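You operate a simulated robot arm through the tools that you are given. There is no shell and no other tool. Be economical: measure what you need, move in short steps, check, and stop when the job is done.

You are at the controls of a simulated robot arm. One attempt, no reset.

Task
Take the orange goblet and leave it in the cream bowl.
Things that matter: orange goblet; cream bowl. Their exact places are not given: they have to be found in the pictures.

It is judged by the outcome, as a careful person would: the job done as asked, and still so three seconds after it is handed in. It fails if anything else is knocked over, pushed out of place, dropped, spilled or broken.

Robot
A 6-joint arm with a two-finger parallel gripper on a trunk, on a base that drives. Base frame: it is fixed to the floor where the robot stands at the start and does not move with it; the origin is under the middle of the robot, x ahead of it, y to its left, z up. Lengths are in mm, angles in degrees, forces in N, time in s.
With the tool pointing down near the work surface it reaches from about 480 to 880 mm from the robot's upright axis, wherever it stands. Its first joint turns from -115.0 to 115.0 degrees. Payload 4.2 kg.
Tool frame: the origin (TCP) lies between the finger pads and is the grasp point; the fingertips stand 23 mm ahead of it; z points along the fingers, y is the line along which they close. Largest opening 94 mm; finger width 38, thickness 10; the body of the gripper, 54 by 96 mm, starts 39 mm behind the TCP.
Orientation is that of the tool frame in the base frame, as a unit quaternion [x, y, z, w]. With the fingers straight down and closing along the base's y, the tool's x points along the base's -x, its y along +y and its z along -z.

Tools
- The arm moves only by the tool apply_moves. Its argument "steps" is a list of rows, each a list of 3 entries, a list of its own where there are three numbers: the shift along the tool's x, y, z in mm, then the turn, a rotation vector about the tool's x, y, z in degrees, then the finger opening in mm, from 0 to 94. In form: [[[dx, dy, dz], [rx, ry, rz], gripper], ...]. A call has 1 to 8 rows; each row is the pose to reach, as a shift and turn from the pose commanded when the call began, along the tool's axes at that moment. Each row takes 0.2 s and may step no farther than 50 mm and 8.6 degrees from the row before; otherwise, or with a gripper value out of range, the whole call is refused. Where a pose cannot be reached the arm comes as near as it can. A force on the tool above 40 N (or 10 N above the force at the start of the call, whichever is more), or a blocked arm, ends the call early, and 0.2 s more pass. The fingers move at their own pace (about 108 mm/s each) and stop on an object; they squeeze with about 32 N. The grip force told is the motor's: it shows also when the fingers shut on nothing. Time passes only in rows, and 0.2 s behind the last, so rows that repeat a pose let the fingers close. It gives the time, the measured TCP pose, the force on the tool (base axes), the opening and the grip force at its end, in the units of the frame above (readings bear some noise).
- Cameras (640 x 400 px; columns grow to the right, rows downward): "scene" is now at [232.4, 169, 1336.2]; the picture's right is [-0.29, -0.96, 0.00], its down [-0.60, 0.18, -0.78] and it looks along [0.75, -0.23, -0.62] (base axes); focal length 271 px, centre (320, 200). "wrist" rides on the gripper at [86, 16, -74] in the tool frame; the picture's right is [-0.18, 0.98, 0.00], its down [-0.58, -0.11, -0.81] and it looks along [-0.79, -0.15, 0.59] (tool axes); focal length 243 px, centre (320, 200).
- grab_frame(camera): a new picture of that camera. The clock stands still meanwhile.
- move_column(by): slides the trunk up (or, below 0, down) by that many mm; the arm and the scene camera ride with it, the base frame stays. It gives what a move gives, with no picture.
- base_move(legs): drives the robot by 1 to 6 legs, each [ahead, turn to the left] in mm and degrees, along the robot's own axes; the way and the turn of a leg run together, so that a leg with both is an arc; at most 1500 mm and 180 degrees a leg. The arm and the cameras ride along, it lands a little off, and it stops where it bumps. It gives what a move gives.
- pan_tilt(pan, tilt): turns the head with the scene camera to pan (to the left, within 80 degrees either way) and tilt (down, from -29 to 69), counted from straight ahead of the robot. It gives what a move gives.
- probe_pixels(camera, pixels): there is no depth. For up to 12 entries [column, row, z] of the newest picture of that camera ("zoom" is the newest enlarged one), the place [x, y] in the base frame at which the ray of that pixel passes the height z, good to about 2 mm. The clock stands still meanwhile.
- enlarge(camera, box): a new picture of the part [left, top, right, bottom] of that camera's present view, enlarged. The clock stands still meanwhile.
- finish_job(): hands the job in; it is judged then, once.

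Keep the steps short. Do not move on a guess: measure, check each grasp and each placing, and mend mistakes. In all there are 80 turns and 68 pictures (those below and enlarged ones count). Leave the gripper open and the arm clear of the work at the hand-in unless told otherwise, and finish with a single line.

The tools are called by a JSON object that holds its "method" and its "body". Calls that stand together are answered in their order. apply_moves: Moves the arm, as the interface text tells. Its arguments: {"type":"object","properties":{"steps":{"type":"array","items":{"type":"array"}}},"required":["steps"]} The other tools are called the same way: move_column (by) slides the trunk up or down; base_move (legs) drives the base; pan_tilt (pan, tilt) turns the head that bears the scene camera; grab_frame (camera) takes a picture; probe_pixels (camera, pixels) gives the place at which the rays of pixels pass given heights; enlarge (camera, box) takes an enlarged picture of a part of a camera's view; finish_job () hands the job in.

At the start:

```text
time_s: 0.0
ee_pos: [592.8, -103.2, 1161.0]
tool_rot: [0.0, 1.0, 0.0, 0.0]
wrist_force: [0.4, 0.2, 0.7]
opening: 94.1
grasp_force: 0.1
trunk travel left (down, up): [-700.0, 290.0]
robot x, y, heading: [-1.5, 1.1, 0.0]
head pan, tilt: [-16.9, 38.6]
```

scene: 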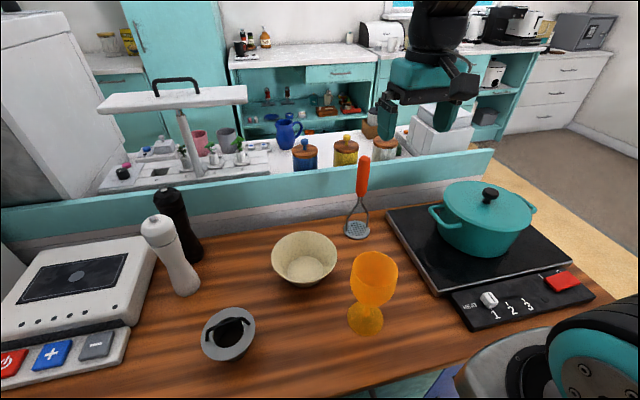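
wrist: 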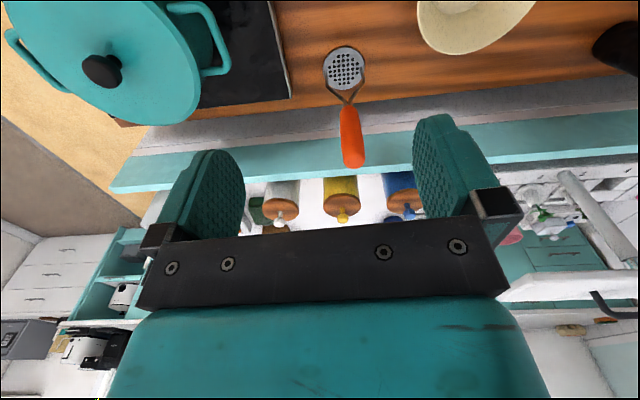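

I can see the goblet near (370,290) and the cream bowl near (304,260). I'll enlarge that area to measure both.

{"method": "enlarge", "body": {"camera": "scene", "box": [250, 210, 442, 350]}}

{"method": "probe_pixels", "body": {"camera": "scene", "pixels": [[365, 319, 800], [348, 320, 800], [384, 320, 800], [365, 335, 800], [305, 277, 800], [271, 259, 860], [337, 259, 860], [304, 235, 860]]}}

```text
2.86 times, centred on (346, 280) of scene
```

zoom: 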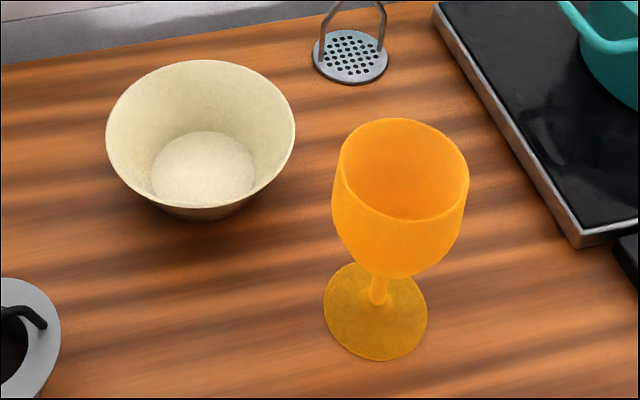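

```text
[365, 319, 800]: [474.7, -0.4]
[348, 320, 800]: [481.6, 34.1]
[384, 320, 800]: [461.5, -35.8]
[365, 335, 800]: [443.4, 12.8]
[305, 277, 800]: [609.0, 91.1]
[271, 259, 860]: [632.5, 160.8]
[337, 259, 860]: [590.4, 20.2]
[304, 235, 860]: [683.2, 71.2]
```

{"method": "probe_pixels", "body": {"camera": "zoom", "pixels": [[375, 309, 802], [323, 309, 802], [427, 312, 802], [375, 361, 802], [402, 168, 940], [402, 168, 960], [402, 168, 980], [335, 165, 960], [469, 172, 960], [201, 132, 860], [201, 132, 875], [201, 172, 808]]}}

{"method": "probe_pixels", "body": {"camera": "zoom", "pixels": [[107, 130, 870], [295, 135, 870], [201, 60, 870], [201, 206, 870], [150, 168, 808], [255, 172, 808], [201, 221, 800], [345, 85, 800], [375, 262, 802], [379, 290, 820], [402, 118, 960], [402, 222, 960]]}}

```text
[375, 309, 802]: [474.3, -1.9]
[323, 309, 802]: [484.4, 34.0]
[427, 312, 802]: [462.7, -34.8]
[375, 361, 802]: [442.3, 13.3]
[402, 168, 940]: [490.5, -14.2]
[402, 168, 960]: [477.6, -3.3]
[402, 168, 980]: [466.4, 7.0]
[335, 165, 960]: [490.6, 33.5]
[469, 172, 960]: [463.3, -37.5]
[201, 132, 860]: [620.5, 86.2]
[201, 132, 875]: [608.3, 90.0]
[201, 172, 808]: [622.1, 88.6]
```

```text
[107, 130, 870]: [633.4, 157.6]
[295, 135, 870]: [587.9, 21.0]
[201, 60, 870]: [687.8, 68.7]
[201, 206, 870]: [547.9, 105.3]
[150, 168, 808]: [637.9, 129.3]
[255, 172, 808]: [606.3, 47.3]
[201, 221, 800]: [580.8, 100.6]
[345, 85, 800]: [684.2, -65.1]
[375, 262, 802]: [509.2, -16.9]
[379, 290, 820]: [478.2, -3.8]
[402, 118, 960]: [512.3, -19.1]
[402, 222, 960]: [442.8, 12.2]
```

The goblet stands at about (476,-2). It is about 160 tall, and both the cup and the foot are about 75 wide. The bowl is centred near (618,88), with its rim at about z 866 and an inner floor about 85 wide. The goblet is at the near edge of the arm's reach, so I'll back the base 120 mm with the arm held high.

{"method": "base_move", "body": {"legs": [[-120, 0]]}}

```text
time_s: 1.2
ee_pos: [473.2, -101.0, 1162.1]
tool_rot: [0.0, 1.0, 0.001, 0.0]
wrist_force: [-0.1, 1.2, 0.4]
opening: 94.0
grasp_force: 0.1
trunk travel left (down, up): [-700.0, 290.0]
robot x, y, heading: [-120.4, -3.0, -0.2]
head pan, tilt: [-16.9, 38.6]
```

Next I'll move over the goblet: +99 in y, then down to z≈1020 with fingertips at about 997. That keeps them above the rim at about 962.

{"method": "apply_moves", "body": {"steps": [[[-1, 40, 0], [0, 0, 0], 94], [[-2, 80, 0], [0, 0, 0], 94], [[-3, 99, 20], [0, 0, 0], 94], [[-3, 99, 60], [0, 0, 0], 94], [[-3, 99, 100], [0, 0, 0], 94], [[-3, 99, 130], [0, 0, 0], 94], [[-3, 99, 130], [0, 0, 0], 94]]}}

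{"method": "grab_frame", "body": {"camera": "wrist"}}

{"method": "grab_frame", "body": {"camera": "scene"}}

```text
time_s: 2.8
ee_pos: [473.4, -3.4, 1032.0]
tool_rot: [-0.001, 1.0, 0.001, 0.0]
wrist_force: [0.3, -0.2, -0.3]
opening: 93.9
grasp_force: 0.0
trunk travel left (down, up): [-700.0, 290.0]
robot x, y, heading: [-119.2, 0.9, 0.0]
head pan, tilt: [-16.9, 38.6]
```

```text
64 pictures are left
```

wrist: 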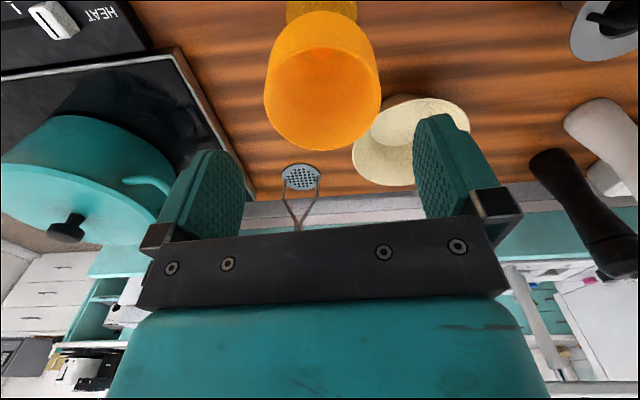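

```text
63 pictures are left
```

scene: 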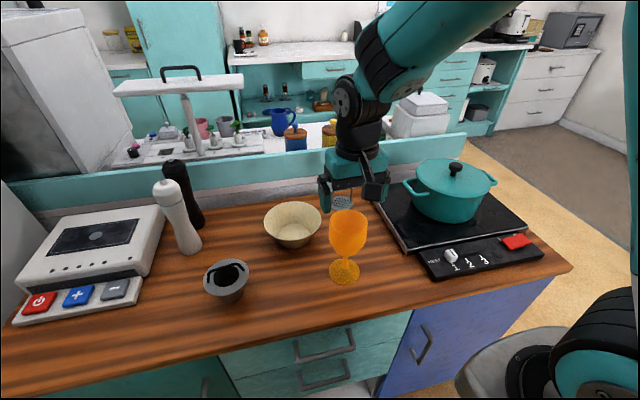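

I'll measure the rim again from both cameras.

{"method": "probe_pixels", "body": {"camera": "wrist", "pixels": [[265, 100, 962], [381, 90, 962], [322, 150, 962], [322, 95, 962], [322, 40, 962]]}}

{"method": "enlarge", "body": {"camera": "scene", "box": [255, 180, 415, 280]}}

{"method": "enlarge", "body": {"camera": "wrist", "box": [210, 0, 498, 180]}}

```text
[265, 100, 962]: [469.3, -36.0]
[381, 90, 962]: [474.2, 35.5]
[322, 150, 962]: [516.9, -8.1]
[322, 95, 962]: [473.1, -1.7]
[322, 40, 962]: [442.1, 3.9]
```

```text
4.00 times, centred on (335, 230) of scene
```

zoom: 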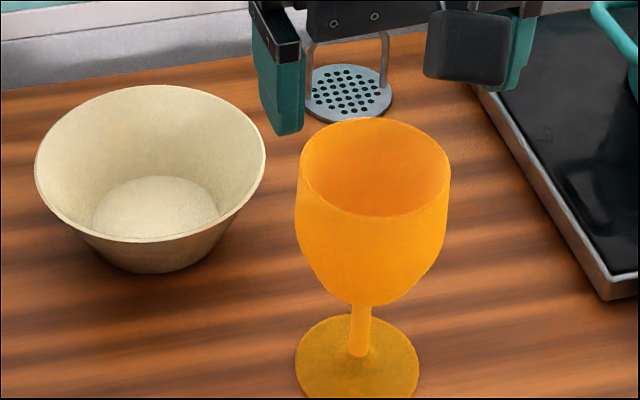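

```text
2.22 times, centred on (354, 90) of wrist
```

zoom: 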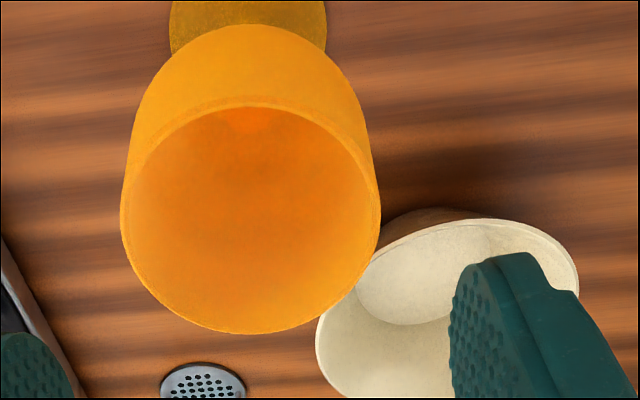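

{"method": "probe_pixels", "body": {"camera": "zoom", "pixels": [[121, 225, 962], [380, 205, 962], [250, 104, 962], [250, 333, 962], [320, 345, 865], [578, 275, 865], [450, 219, 865]]}}

```text
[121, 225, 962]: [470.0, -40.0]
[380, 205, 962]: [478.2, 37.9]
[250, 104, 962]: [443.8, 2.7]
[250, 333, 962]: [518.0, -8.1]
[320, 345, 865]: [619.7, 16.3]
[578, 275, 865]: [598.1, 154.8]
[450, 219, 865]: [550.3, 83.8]
```

The wrist view puts the rim centre at about (479,-1.5) with a width of about 77. I'll correct by x +5 and y +1.5, then descend until the fingertips reach about 966, just above the rim, and look.

{"method": "apply_moves", "body": {"steps": [[[-5, 1.5, 0], [0, 0, 0], 94], [[-5, 1.5, 25], [0, 0, 0], 94], [[-5, 1.5, 43], [0, 0, 0], 94], [[-5, 1.5, 43], [0, 0, 0], 94]]}}

{"method": "grab_frame", "body": {"camera": "wrist"}}

{"method": "enlarge", "body": {"camera": "scene", "box": [255, 170, 431, 280]}}

```text
time_s: 3.8
ee_pos: [477.7, -0.2, 988.2]
tool_rot: [0.0, 1.0, 0.0, 0.0]
wrist_force: [-0.6, -0.1, 0.5]
opening: 94.0
grasp_force: 0.1
trunk travel left (down, up): [-700.0, 290.0]
robot x, y, heading: [-124.4, -0.1, -0.2]
head pan, tilt: [-16.9, 38.6]
```

```text
60 pictures are left
```

wrist: 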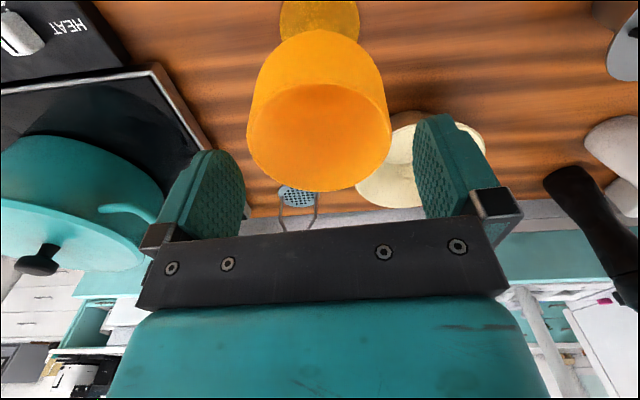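

```text
3.64 times, centred on (343, 225) of scene
```

zoom: 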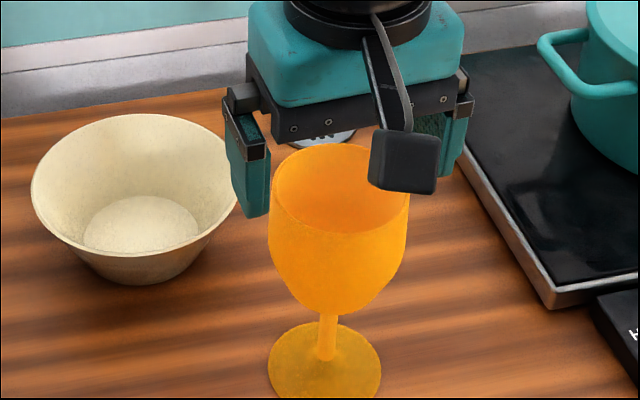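

{"method": "probe_pixels", "body": {"camera": "wrist", "pixels": [[247, 137, 960], [391, 130, 960], [320, 84, 960], [320, 192, 960], [250, 90, 920], [387, 90, 920], [247, 137, 968], [391, 130, 968]]}}

{"method": "probe_pixels", "body": {"camera": "zoom", "pixels": [[270, 188, 960], [410, 192, 960], [340, 144, 960], [340, 233, 960], [325, 360, 802], [268, 362, 802], [382, 365, 802], [250, 217, 965]]}}

```text
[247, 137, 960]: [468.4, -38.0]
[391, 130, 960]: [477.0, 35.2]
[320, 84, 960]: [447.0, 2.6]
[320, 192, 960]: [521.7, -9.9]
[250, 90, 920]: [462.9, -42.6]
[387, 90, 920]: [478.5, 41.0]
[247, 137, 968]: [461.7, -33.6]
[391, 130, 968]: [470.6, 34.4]
```

```text
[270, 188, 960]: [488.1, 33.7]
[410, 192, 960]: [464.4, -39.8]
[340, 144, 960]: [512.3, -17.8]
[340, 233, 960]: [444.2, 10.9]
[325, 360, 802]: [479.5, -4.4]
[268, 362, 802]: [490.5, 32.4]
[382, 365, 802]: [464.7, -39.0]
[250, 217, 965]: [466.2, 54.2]
```

The rim centre reads about (478,-2). I'll shift y by -2 and descend to TCP z≈932, so the gripper body stays at about 971, above the rim.

{"method": "apply_moves", "body": {"steps": [[[0, -2, 0], [0, 0, 0], 94], [[0, -2, 15], [0, 0, 0], 94], [[0, -2, 30], [0, 0, 0], 94], [[0, -2, 45], [0, 0, 0], 94], [[0, -2, 56], [0, 0, 0], 94], [[0, -2, 56], [0, 0, 0], 94]]}}

{"method": "grab_frame", "body": {"camera": "wrist"}}

{"method": "enlarge", "body": {"camera": "scene", "box": [255, 170, 431, 280]}}

```text
time_s: 5.2
ee_pos: [482.2, -1.7, 934.1]
tool_rot: [0.0, 1.0, 0.0, 0.001]
wrist_force: [-0.1, 1.2, -0.3]
opening: 94.2
grasp_force: 0.1
trunk travel left (down, up): [-700.0, 290.0]
robot x, y, heading: [-118.3, 0.2, -0.2]
head pan, tilt: [-16.9, 38.6]
```

```text
58 pictures are left
```

wrist: 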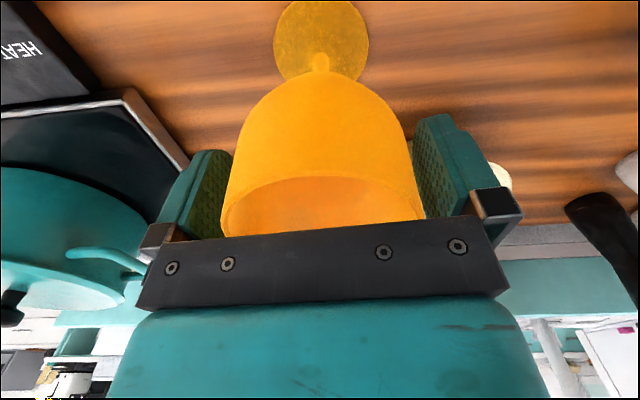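

```text
3.64 times, centred on (343, 225) of scene
```

zoom: 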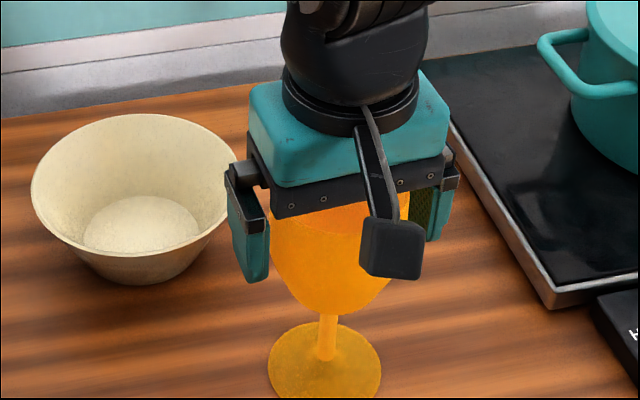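

The cup is between the fingers with a gap on each side, so I'll close.

{"method": "apply_moves", "body": {"steps": [[[0, 0, 0], [0, 0, 0], 82], [[0, 0, 0], [0, 0, 0], 76], [[0, 0, 0], [0, 0, 0], 68], [[0, 0, 0], [0, 0, 0], 60], [[0, 0, 0], [0, 0, 0], 60]]}}

{"method": "grab_frame", "body": {"camera": "wrist"}}

```text
time_s: 6.4
ee_pos: [480.9, -2.5, 932.8]
tool_rot: [-0.001, 1.0, 0.0, 0.001]
wrist_force: [-0.3, -0.3, -0.6]
opening: 73.1
grasp_force: 31.9
trunk travel left (down, up): [-700.0, 290.0]
robot x, y, heading: [-120.5, 0.8, -0.0]
head pan, tilt: [-16.9, 38.6]
```

```text
56 pictures are left
```

wrist: 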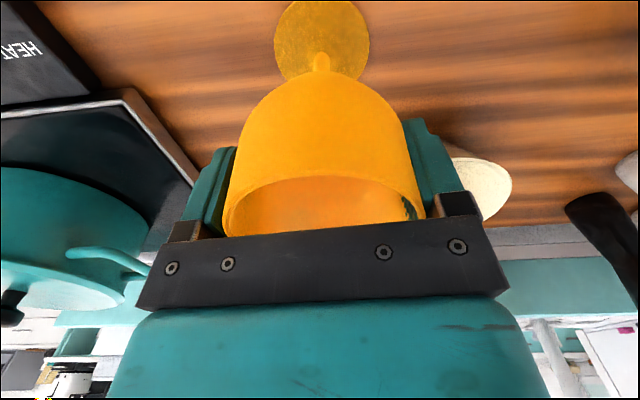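

The fingers hold at 73 mm with 32 N. I'll lift straight up by 110.

{"method": "apply_moves", "body": {"steps": [[[0, 0, -10], [0, 0, 0], 60], [[0, 0, -30], [0, 0, 0], 60], [[0, 0, -55], [0, 0, 0], 60], [[0, 0, -80], [0, 0, 0], 60], [[0, 0, -110], [0, 0, 0], 60], [[0, 0, -110], [0, 0, 0], 60]]}}

{"method": "grab_frame", "body": {"camera": "wrist"}}

{"method": "grab_frame", "body": {"camera": "scene"}}

```text
time_s: 7.8
ee_pos: [482.2, -2.7, 1046.0]
tool_rot: [0.0, 1.0, 0.0, 0.0]
wrist_force: [0.2, 0.9, -0.6]
opening: 72.9
grasp_force: 32.1
trunk travel left (down, up): [-700.0, 290.0]
robot x, y, heading: [-119.9, 0.6, -0.1]
head pan, tilt: [-16.9, 38.6]
```

```text
55 pictures are left
```

wrist: 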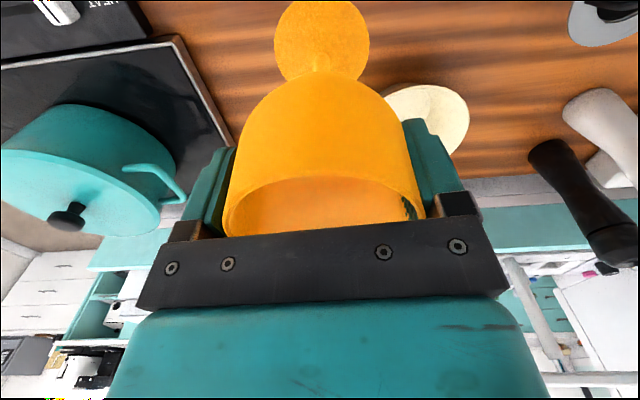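

```text
54 pictures are left
```

scene: 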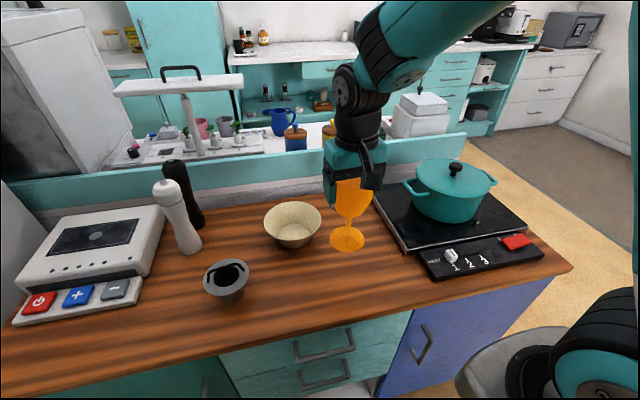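

It came up cleanly, with the foot now at about z 914. I'll measure the bowl again from this viewpoint.

{"method": "enlarge", "body": {"camera": "scene", "box": [250, 190, 346, 250]}}

```text
6.67 times, centred on (298, 220) of scene
```

zoom: 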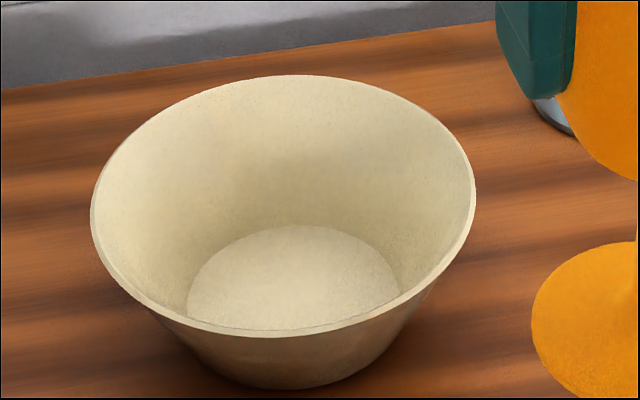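

{"method": "probe_pixels", "body": {"camera": "zoom", "pixels": [[90, 207, 865], [476, 197, 865], [300, 75, 865], [284, 337, 865], [187, 295, 806], [400, 285, 806], [300, 225, 806], [290, 389, 800]]}}

```text
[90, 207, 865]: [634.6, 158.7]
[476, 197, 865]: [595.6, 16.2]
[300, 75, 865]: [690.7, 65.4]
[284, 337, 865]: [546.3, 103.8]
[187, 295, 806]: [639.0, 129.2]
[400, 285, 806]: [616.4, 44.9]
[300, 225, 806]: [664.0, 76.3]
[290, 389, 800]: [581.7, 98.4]
```

The bowl centre is about (620,87). The goblet sits about 2.5 mm nearer than the TCP, so the TCP target is (622.5,87), which means tool x -140 and y +89.5 at this height.

{"method": "apply_moves", "body": {"steps": [[[-15, 10, 0], [0, 0, 0], 60], [[-40, 25, 0], [0, 0, 0], 60], [[-65, 42, 0], [0, 0, 0], 60], [[-90, 58, 0], [0, 0, 0], 60], [[-115, 74, 0], [0, 0, 0], 60], [[-132, 85, 0], [0, 0, 0], 60], [[-140, 89.5, 0], [0, 0, 0], 60], [[-140, 89.5, 0], [0, 0, 0], 60]]}}

{"method": "grab_frame", "body": {"camera": "wrist"}}

{"method": "enlarge", "body": {"camera": "scene", "box": [218, 150, 378, 250]}}

```text
time_s: 9.6
ee_pos: [622.8, 86.0, 1043.8]
tool_rot: [0.0, 1.0, 0.0, -0.001]
wrist_force: [0.1, 0.1, -1.1]
opening: 72.7
grasp_force: 32.2
trunk travel left (down, up): [-700.0, 290.0]
robot x, y, heading: [-121.3, 1.5, 0.1]
head pan, tilt: [-16.9, 38.6]
```

```text
52 pictures are left
```

wrist: 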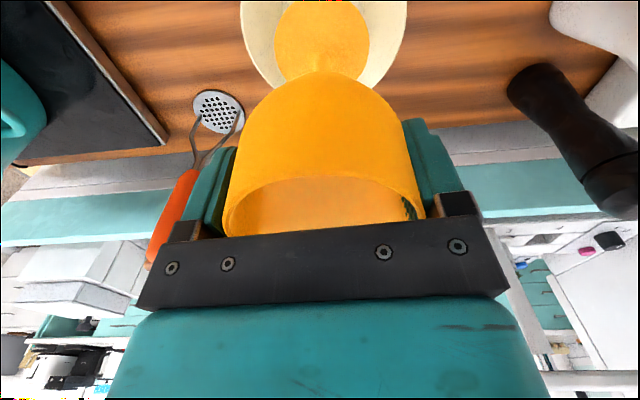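

```text
4.00 times, centred on (298, 200) of scene
```

zoom: 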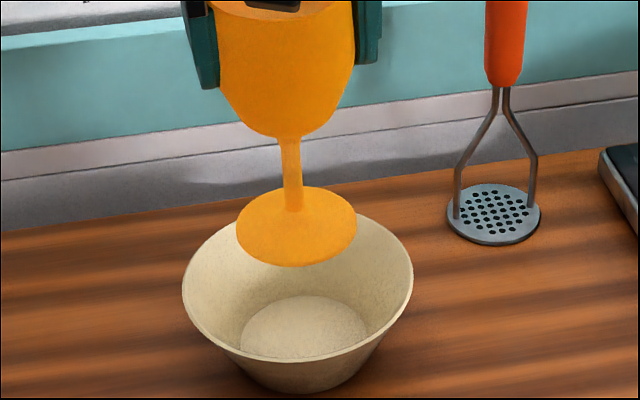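

{"method": "probe_pixels", "body": {"camera": "zoom", "pixels": [[236, 227, 913], [357, 226, 913], [297, 186, 913], [297, 267, 913], [239, 335, 806], [367, 330, 806], [303, 295, 806], [298, 391, 800], [182, 290, 865], [413, 287, 865], [295, 362, 865]]}}

{"method": "probe_pixels", "body": {"camera": "wrist", "pixels": [[273, 35, 913], [370, 40, 913], [322, 2, 913], [239, 5, 865], [407, 5, 865]]}}

```text
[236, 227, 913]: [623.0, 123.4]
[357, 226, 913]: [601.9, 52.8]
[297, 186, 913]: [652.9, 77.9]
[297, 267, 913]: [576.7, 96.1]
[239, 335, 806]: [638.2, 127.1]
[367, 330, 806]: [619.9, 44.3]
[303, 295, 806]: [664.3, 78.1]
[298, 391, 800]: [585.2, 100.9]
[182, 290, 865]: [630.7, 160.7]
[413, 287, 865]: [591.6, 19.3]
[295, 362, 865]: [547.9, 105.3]
```

```text
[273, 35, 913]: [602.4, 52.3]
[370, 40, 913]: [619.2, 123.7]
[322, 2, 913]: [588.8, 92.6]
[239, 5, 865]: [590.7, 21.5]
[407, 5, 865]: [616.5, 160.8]
```

The foot centre is about (614.8,87) and the bowl floor centre about (620,88). I'll shift x by +5 and y by +0.5 and lower 70, putting the foot at about 841, just inside the rim, then check.

{"method": "apply_moves", "body": {"steps": [[[-5, 0.5, 0], [0, 0, 0], 60], [[-5, 0.5, 20], [0, 0, 0], 60], [[-5, 0.5, 40], [0, 0, 0], 60], [[-5, 0.5, 58], [0, 0, 0], 60], [[-5, 0.5, 70], [0, 0, 0], 60], [[-5, 0.5, 70], [0, 0, 0], 60]]}}

{"method": "enlarge", "body": {"camera": "scene", "box": [218, 160, 378, 260]}}

{"method": "grab_frame", "body": {"camera": "wrist"}}

```text
time_s: 11.0
ee_pos: [627.3, 89.0, 974.3]
tool_rot: [0.0, 1.0, 0.001, 0.0]
wrist_force: [0.7, 0.9, -0.5]
opening: 73.0
grasp_force: 31.8
trunk travel left (down, up): [-700.0, 290.0]
robot x, y, heading: [-123.9, -1.3, -0.1]
head pan, tilt: [-16.9, 38.6]
```

```text
4.00 times, centred on (298, 210) of scene
```

zoom: 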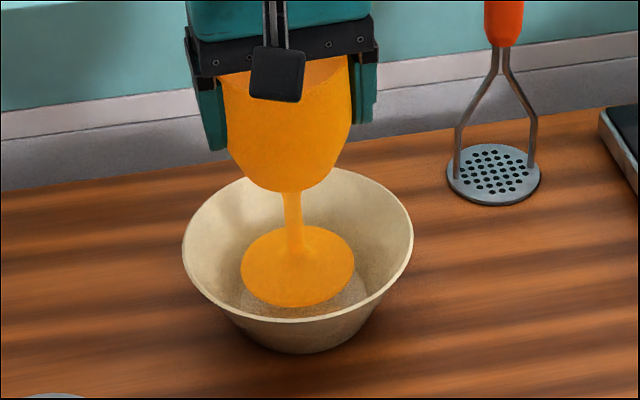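

```text
49 pictures are left
```

wrist: 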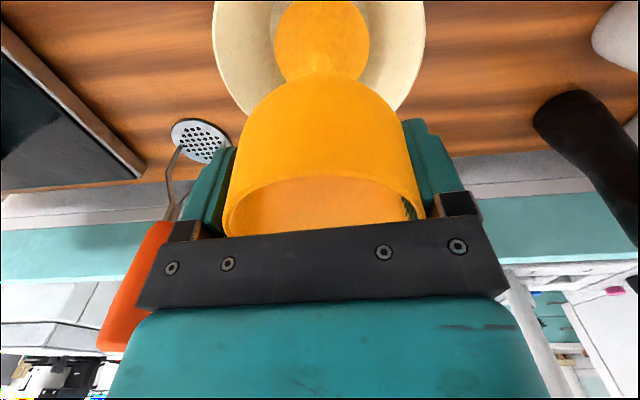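

{"method": "probe_pixels", "body": {"camera": "zoom", "pixels": [[298, 224, 842], [298, 307, 842], [240, 267, 842], [355, 264, 842], [297, 323, 865], [182, 249, 865], [413, 246, 865]]}}

```text
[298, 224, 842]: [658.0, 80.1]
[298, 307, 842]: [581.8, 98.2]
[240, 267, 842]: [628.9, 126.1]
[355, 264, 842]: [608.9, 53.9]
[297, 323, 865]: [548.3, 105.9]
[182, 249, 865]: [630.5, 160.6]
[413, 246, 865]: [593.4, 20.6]
```

The foot centre is (620,89), so it is centred. I'll lower 28 more, to about 813.

{"method": "apply_moves", "body": {"steps": [[[0, 0, 10], [0, 0, 0], 60], [[0, 0, 20], [0, 0, 0], 60], [[0, 0, 28], [0, 0, 0], 60], [[0, 0, 28], [0, 0, 0], 60]]}}

{"method": "enlarge", "body": {"camera": "scene", "box": [218, 160, 378, 260]}}

```text
time_s: 12.0
ee_pos: [628.0, 87.8, 944.3]
tool_rot: [0.0, 1.0, 0.0, 0.0]
wrist_force: [-0.3, 0.7, -0.9]
opening: 72.8
grasp_force: 32.2
trunk travel left (down, up): [-700.0, 290.0]
robot x, y, heading: [-117.9, 0.7, 0.0]
head pan, tilt: [-16.9, 38.6]
```

```text
4.00 times, centred on (298, 210) of scene
```

zoom: 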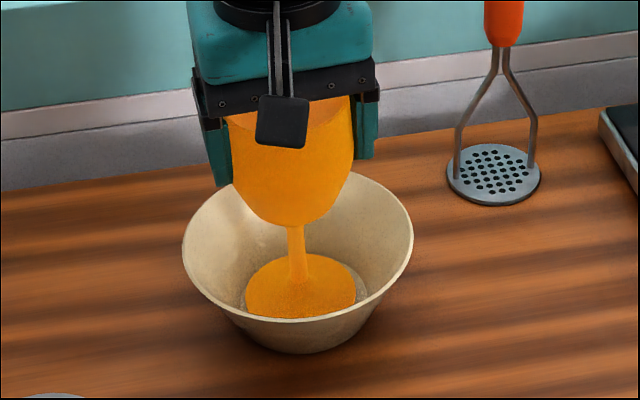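

There's no contact yet, and the foot is just above the floor disc. I'll lower in small steps and read the force.

{"method": "apply_moves", "body": {"steps": [[[0, 0, 1.5], [0, 0, 0], 60], [[0, 0, 3], [0, 0, 0], 60], [[0, 0, 4], [0, 0, 0], 60], [[0, 0, 4], [0, 0, 0], 60]]}}

```text
time_s: 13.0
ee_pos: [626.8, 86.5, 941.5]
tool_rot: [0.0, 1.0, 0.0, 0.0]
wrist_force: [-0.6, -0.7, -1.2]
opening: 73.0
grasp_force: 31.9
trunk travel left (down, up): [-700.0, 290.0]
robot x, y, heading: [-119.1, 1.4, -0.1]
head pan, tilt: [-16.9, 38.6]
```

{"method": "apply_moves", "body": {"steps": [[[0, 0, 1], [0, 0, 0], 60], [[0, 0, 2], [0, 0, 0], 60], [[0, 0, 2], [0, 0, 0], 60]]}}

```text
time_s: 13.8
ee_pos: [626.3, 86.9, 940.7]
tool_rot: [-0.001, 1.0, 0.0, 0.002]
wrist_force: [0.7, -1.5, 22.6]
opening: 72.9
grasp_force: 31.2
trunk travel left (down, up): [-700.0, 290.0]
robot x, y, heading: [-119.6, 2.2, 0.3]
head pan, tilt: [-16.9, 38.6]
```

The force rose to 22.6 N upward, so the foot has reached the bowl floor. I'll back off 1 mm and look before releasing.

{"method": "apply_moves", "body": {"steps": [[[0, 0, -1], [0, 0, 0], 60], [[0, 0, -1], [0, 0, 0], 60]]}}

{"method": "enlarge", "body": {"camera": "scene", "box": [218, 160, 378, 260]}}

```text
time_s: 14.4
ee_pos: [625.7, 86.2, 939.7]
tool_rot: [0.0, 1.0, 0.001, 0.002]
wrist_force: [4.7, 0.8, 14.6]
opening: 73.1
grasp_force: 31.6
trunk travel left (down, up): [-700.0, 290.0]
robot x, y, heading: [-119.5, 4.8, 0.1]
head pan, tilt: [-16.9, 38.6]
```

```text
4.00 times, centred on (298, 210) of scene
```

zoom: 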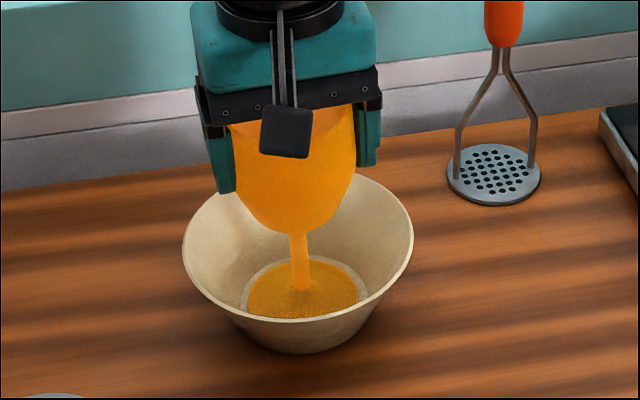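

The foot is on the floor but sits slightly toward the near wall, with a ring gap at the far side and a +4.7 N force in x. I'll ease it 2 mm in +x and up 1 mm.

{"method": "apply_moves", "body": {"steps": [[[0, 0, -1.5], [0, 0, 0], 60], [[-2.5, 0, -1.5], [0, 0, 0], 60], [[-2.5, 0, -1.5], [0, 0, 0], 60]]}}

{"method": "enlarge", "body": {"camera": "scene", "box": [250, 200, 346, 260]}}

```text
time_s: 15.2
ee_pos: [629.4, 86.2, 940.1]
tool_rot: [-0.001, 1.0, -0.001, -0.001]
wrist_force: [-1.6, -0.2, 3.8]
opening: 72.8
grasp_force: 31.7
trunk travel left (down, up): [-700.0, 290.0]
robot x, y, heading: [-120.8, -1.6, 0.1]
head pan, tilt: [-16.9, 38.6]
```

```text
6.67 times, centred on (298, 230) of scene
```

zoom: 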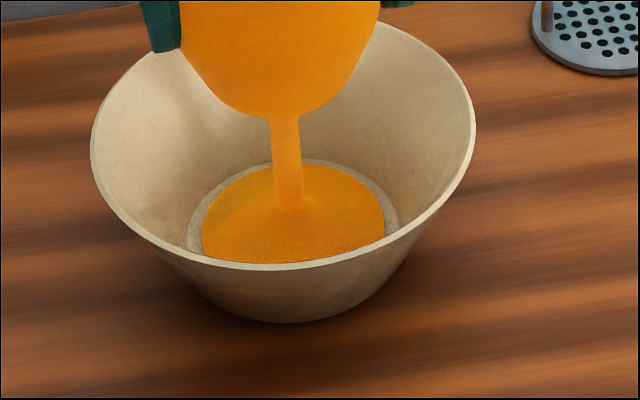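

The foot lies flat and centred on the bowl floor with little residual force. I'll open the fingers in place.

{"method": "apply_moves", "body": {"steps": [[[0, 0, 0], [0, 0, 0], 74], [[0, 0, 0], [0, 0, 0], 80], [[0, 0, 0], [0, 0, 0], 94], [[0, 0, 0], [0, 0, 0], 94]]}}

{"method": "grab_frame", "body": {"camera": "wrist"}}

{"method": "enlarge", "body": {"camera": "scene", "box": [218, 160, 378, 260]}}

```text
time_s: 16.2
ee_pos: [629.1, 86.8, 940.8]
tool_rot: [0.0, 1.0, -0.001, 0.0]
wrist_force: [0.4, 0.3, -0.1]
opening: 94.0
grasp_force: 0.1
trunk travel left (down, up): [-700.0, 290.0]
robot x, y, heading: [-121.0, 0.6, -0.0]
head pan, tilt: [-16.9, 38.6]
```

```text
45 pictures are left
```

wrist: 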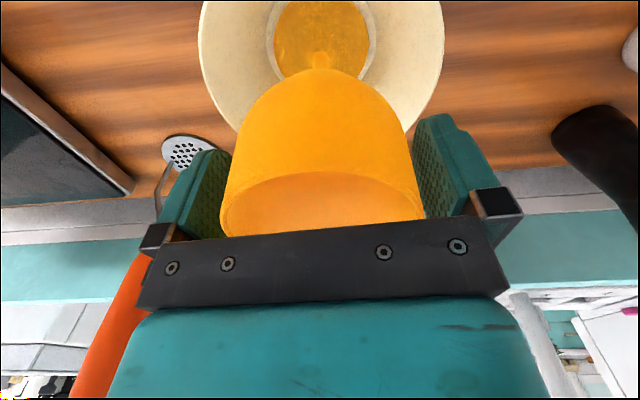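

```text
4.00 times, centred on (298, 210) of scene
```

zoom: 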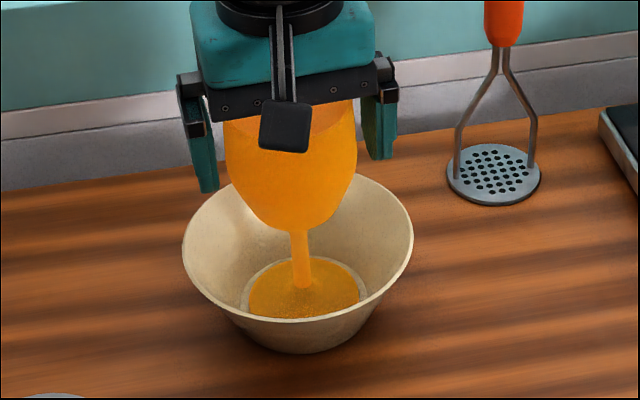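

It's released and upright, with a gap on both sides. I'll retreat straight up by 130.

{"method": "apply_moves", "body": {"steps": [[[0, 0, -10], [0, 0, 0], 94], [[0, 0, -25], [0, 0, 0], 94], [[0, 0, -45], [0, 0, 0], 94], [[0, 0, -70], [0, 0, 0], 94], [[0, 0, -100], [0, 0, 0], 94], [[0, 0, -130], [0, 0, 0], 94], [[0, 0, -150], [0, 0, 0], 94], [[0, 0, -150], [0, 0, 0], 94]]}}

{"method": "grab_frame", "body": {"camera": "scene"}}

{"method": "enlarge", "body": {"camera": "scene", "box": [218, 160, 378, 260]}}

```text
time_s: 18.0
ee_pos: [629.0, 85.6, 1091.4]
tool_rot: [0.0, 1.0, 0.001, 0.0]
wrist_force: [-0.1, 0.4, 0.5]
opening: 93.9
grasp_force: 0.1
trunk travel left (down, up): [-700.0, 290.0]
robot x, y, heading: [-121.4, 1.9, 0.2]
head pan, tilt: [-16.9, 38.6]
```

```text
43 pictures are left
```

scene: 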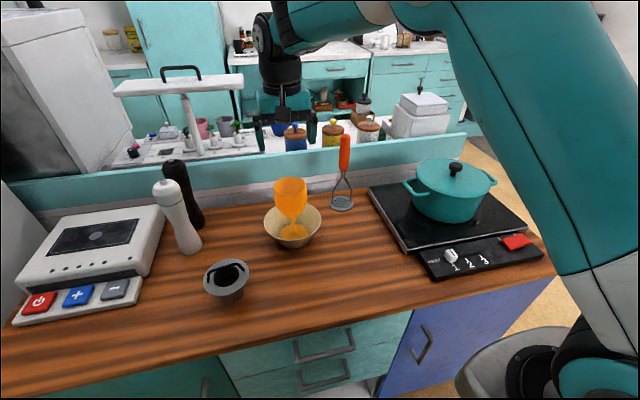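

```text
4.00 times, centred on (298, 210) of scene
```

zoom: 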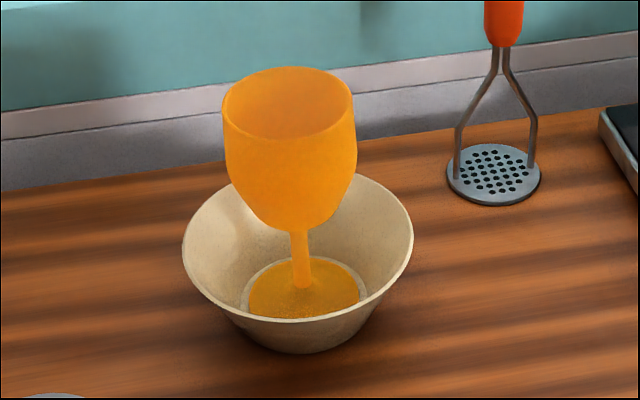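

The goblet stands upright in the bowl, nothing else has moved, and the arm is clear with the gripper open. I'm handing in.

{"method": "finish_job", "body": {}}

```text
The job is handed in.
```

The orange goblet is standing upright in the cream bowl, nothing else was disturbed, and the gripper is open and clear.
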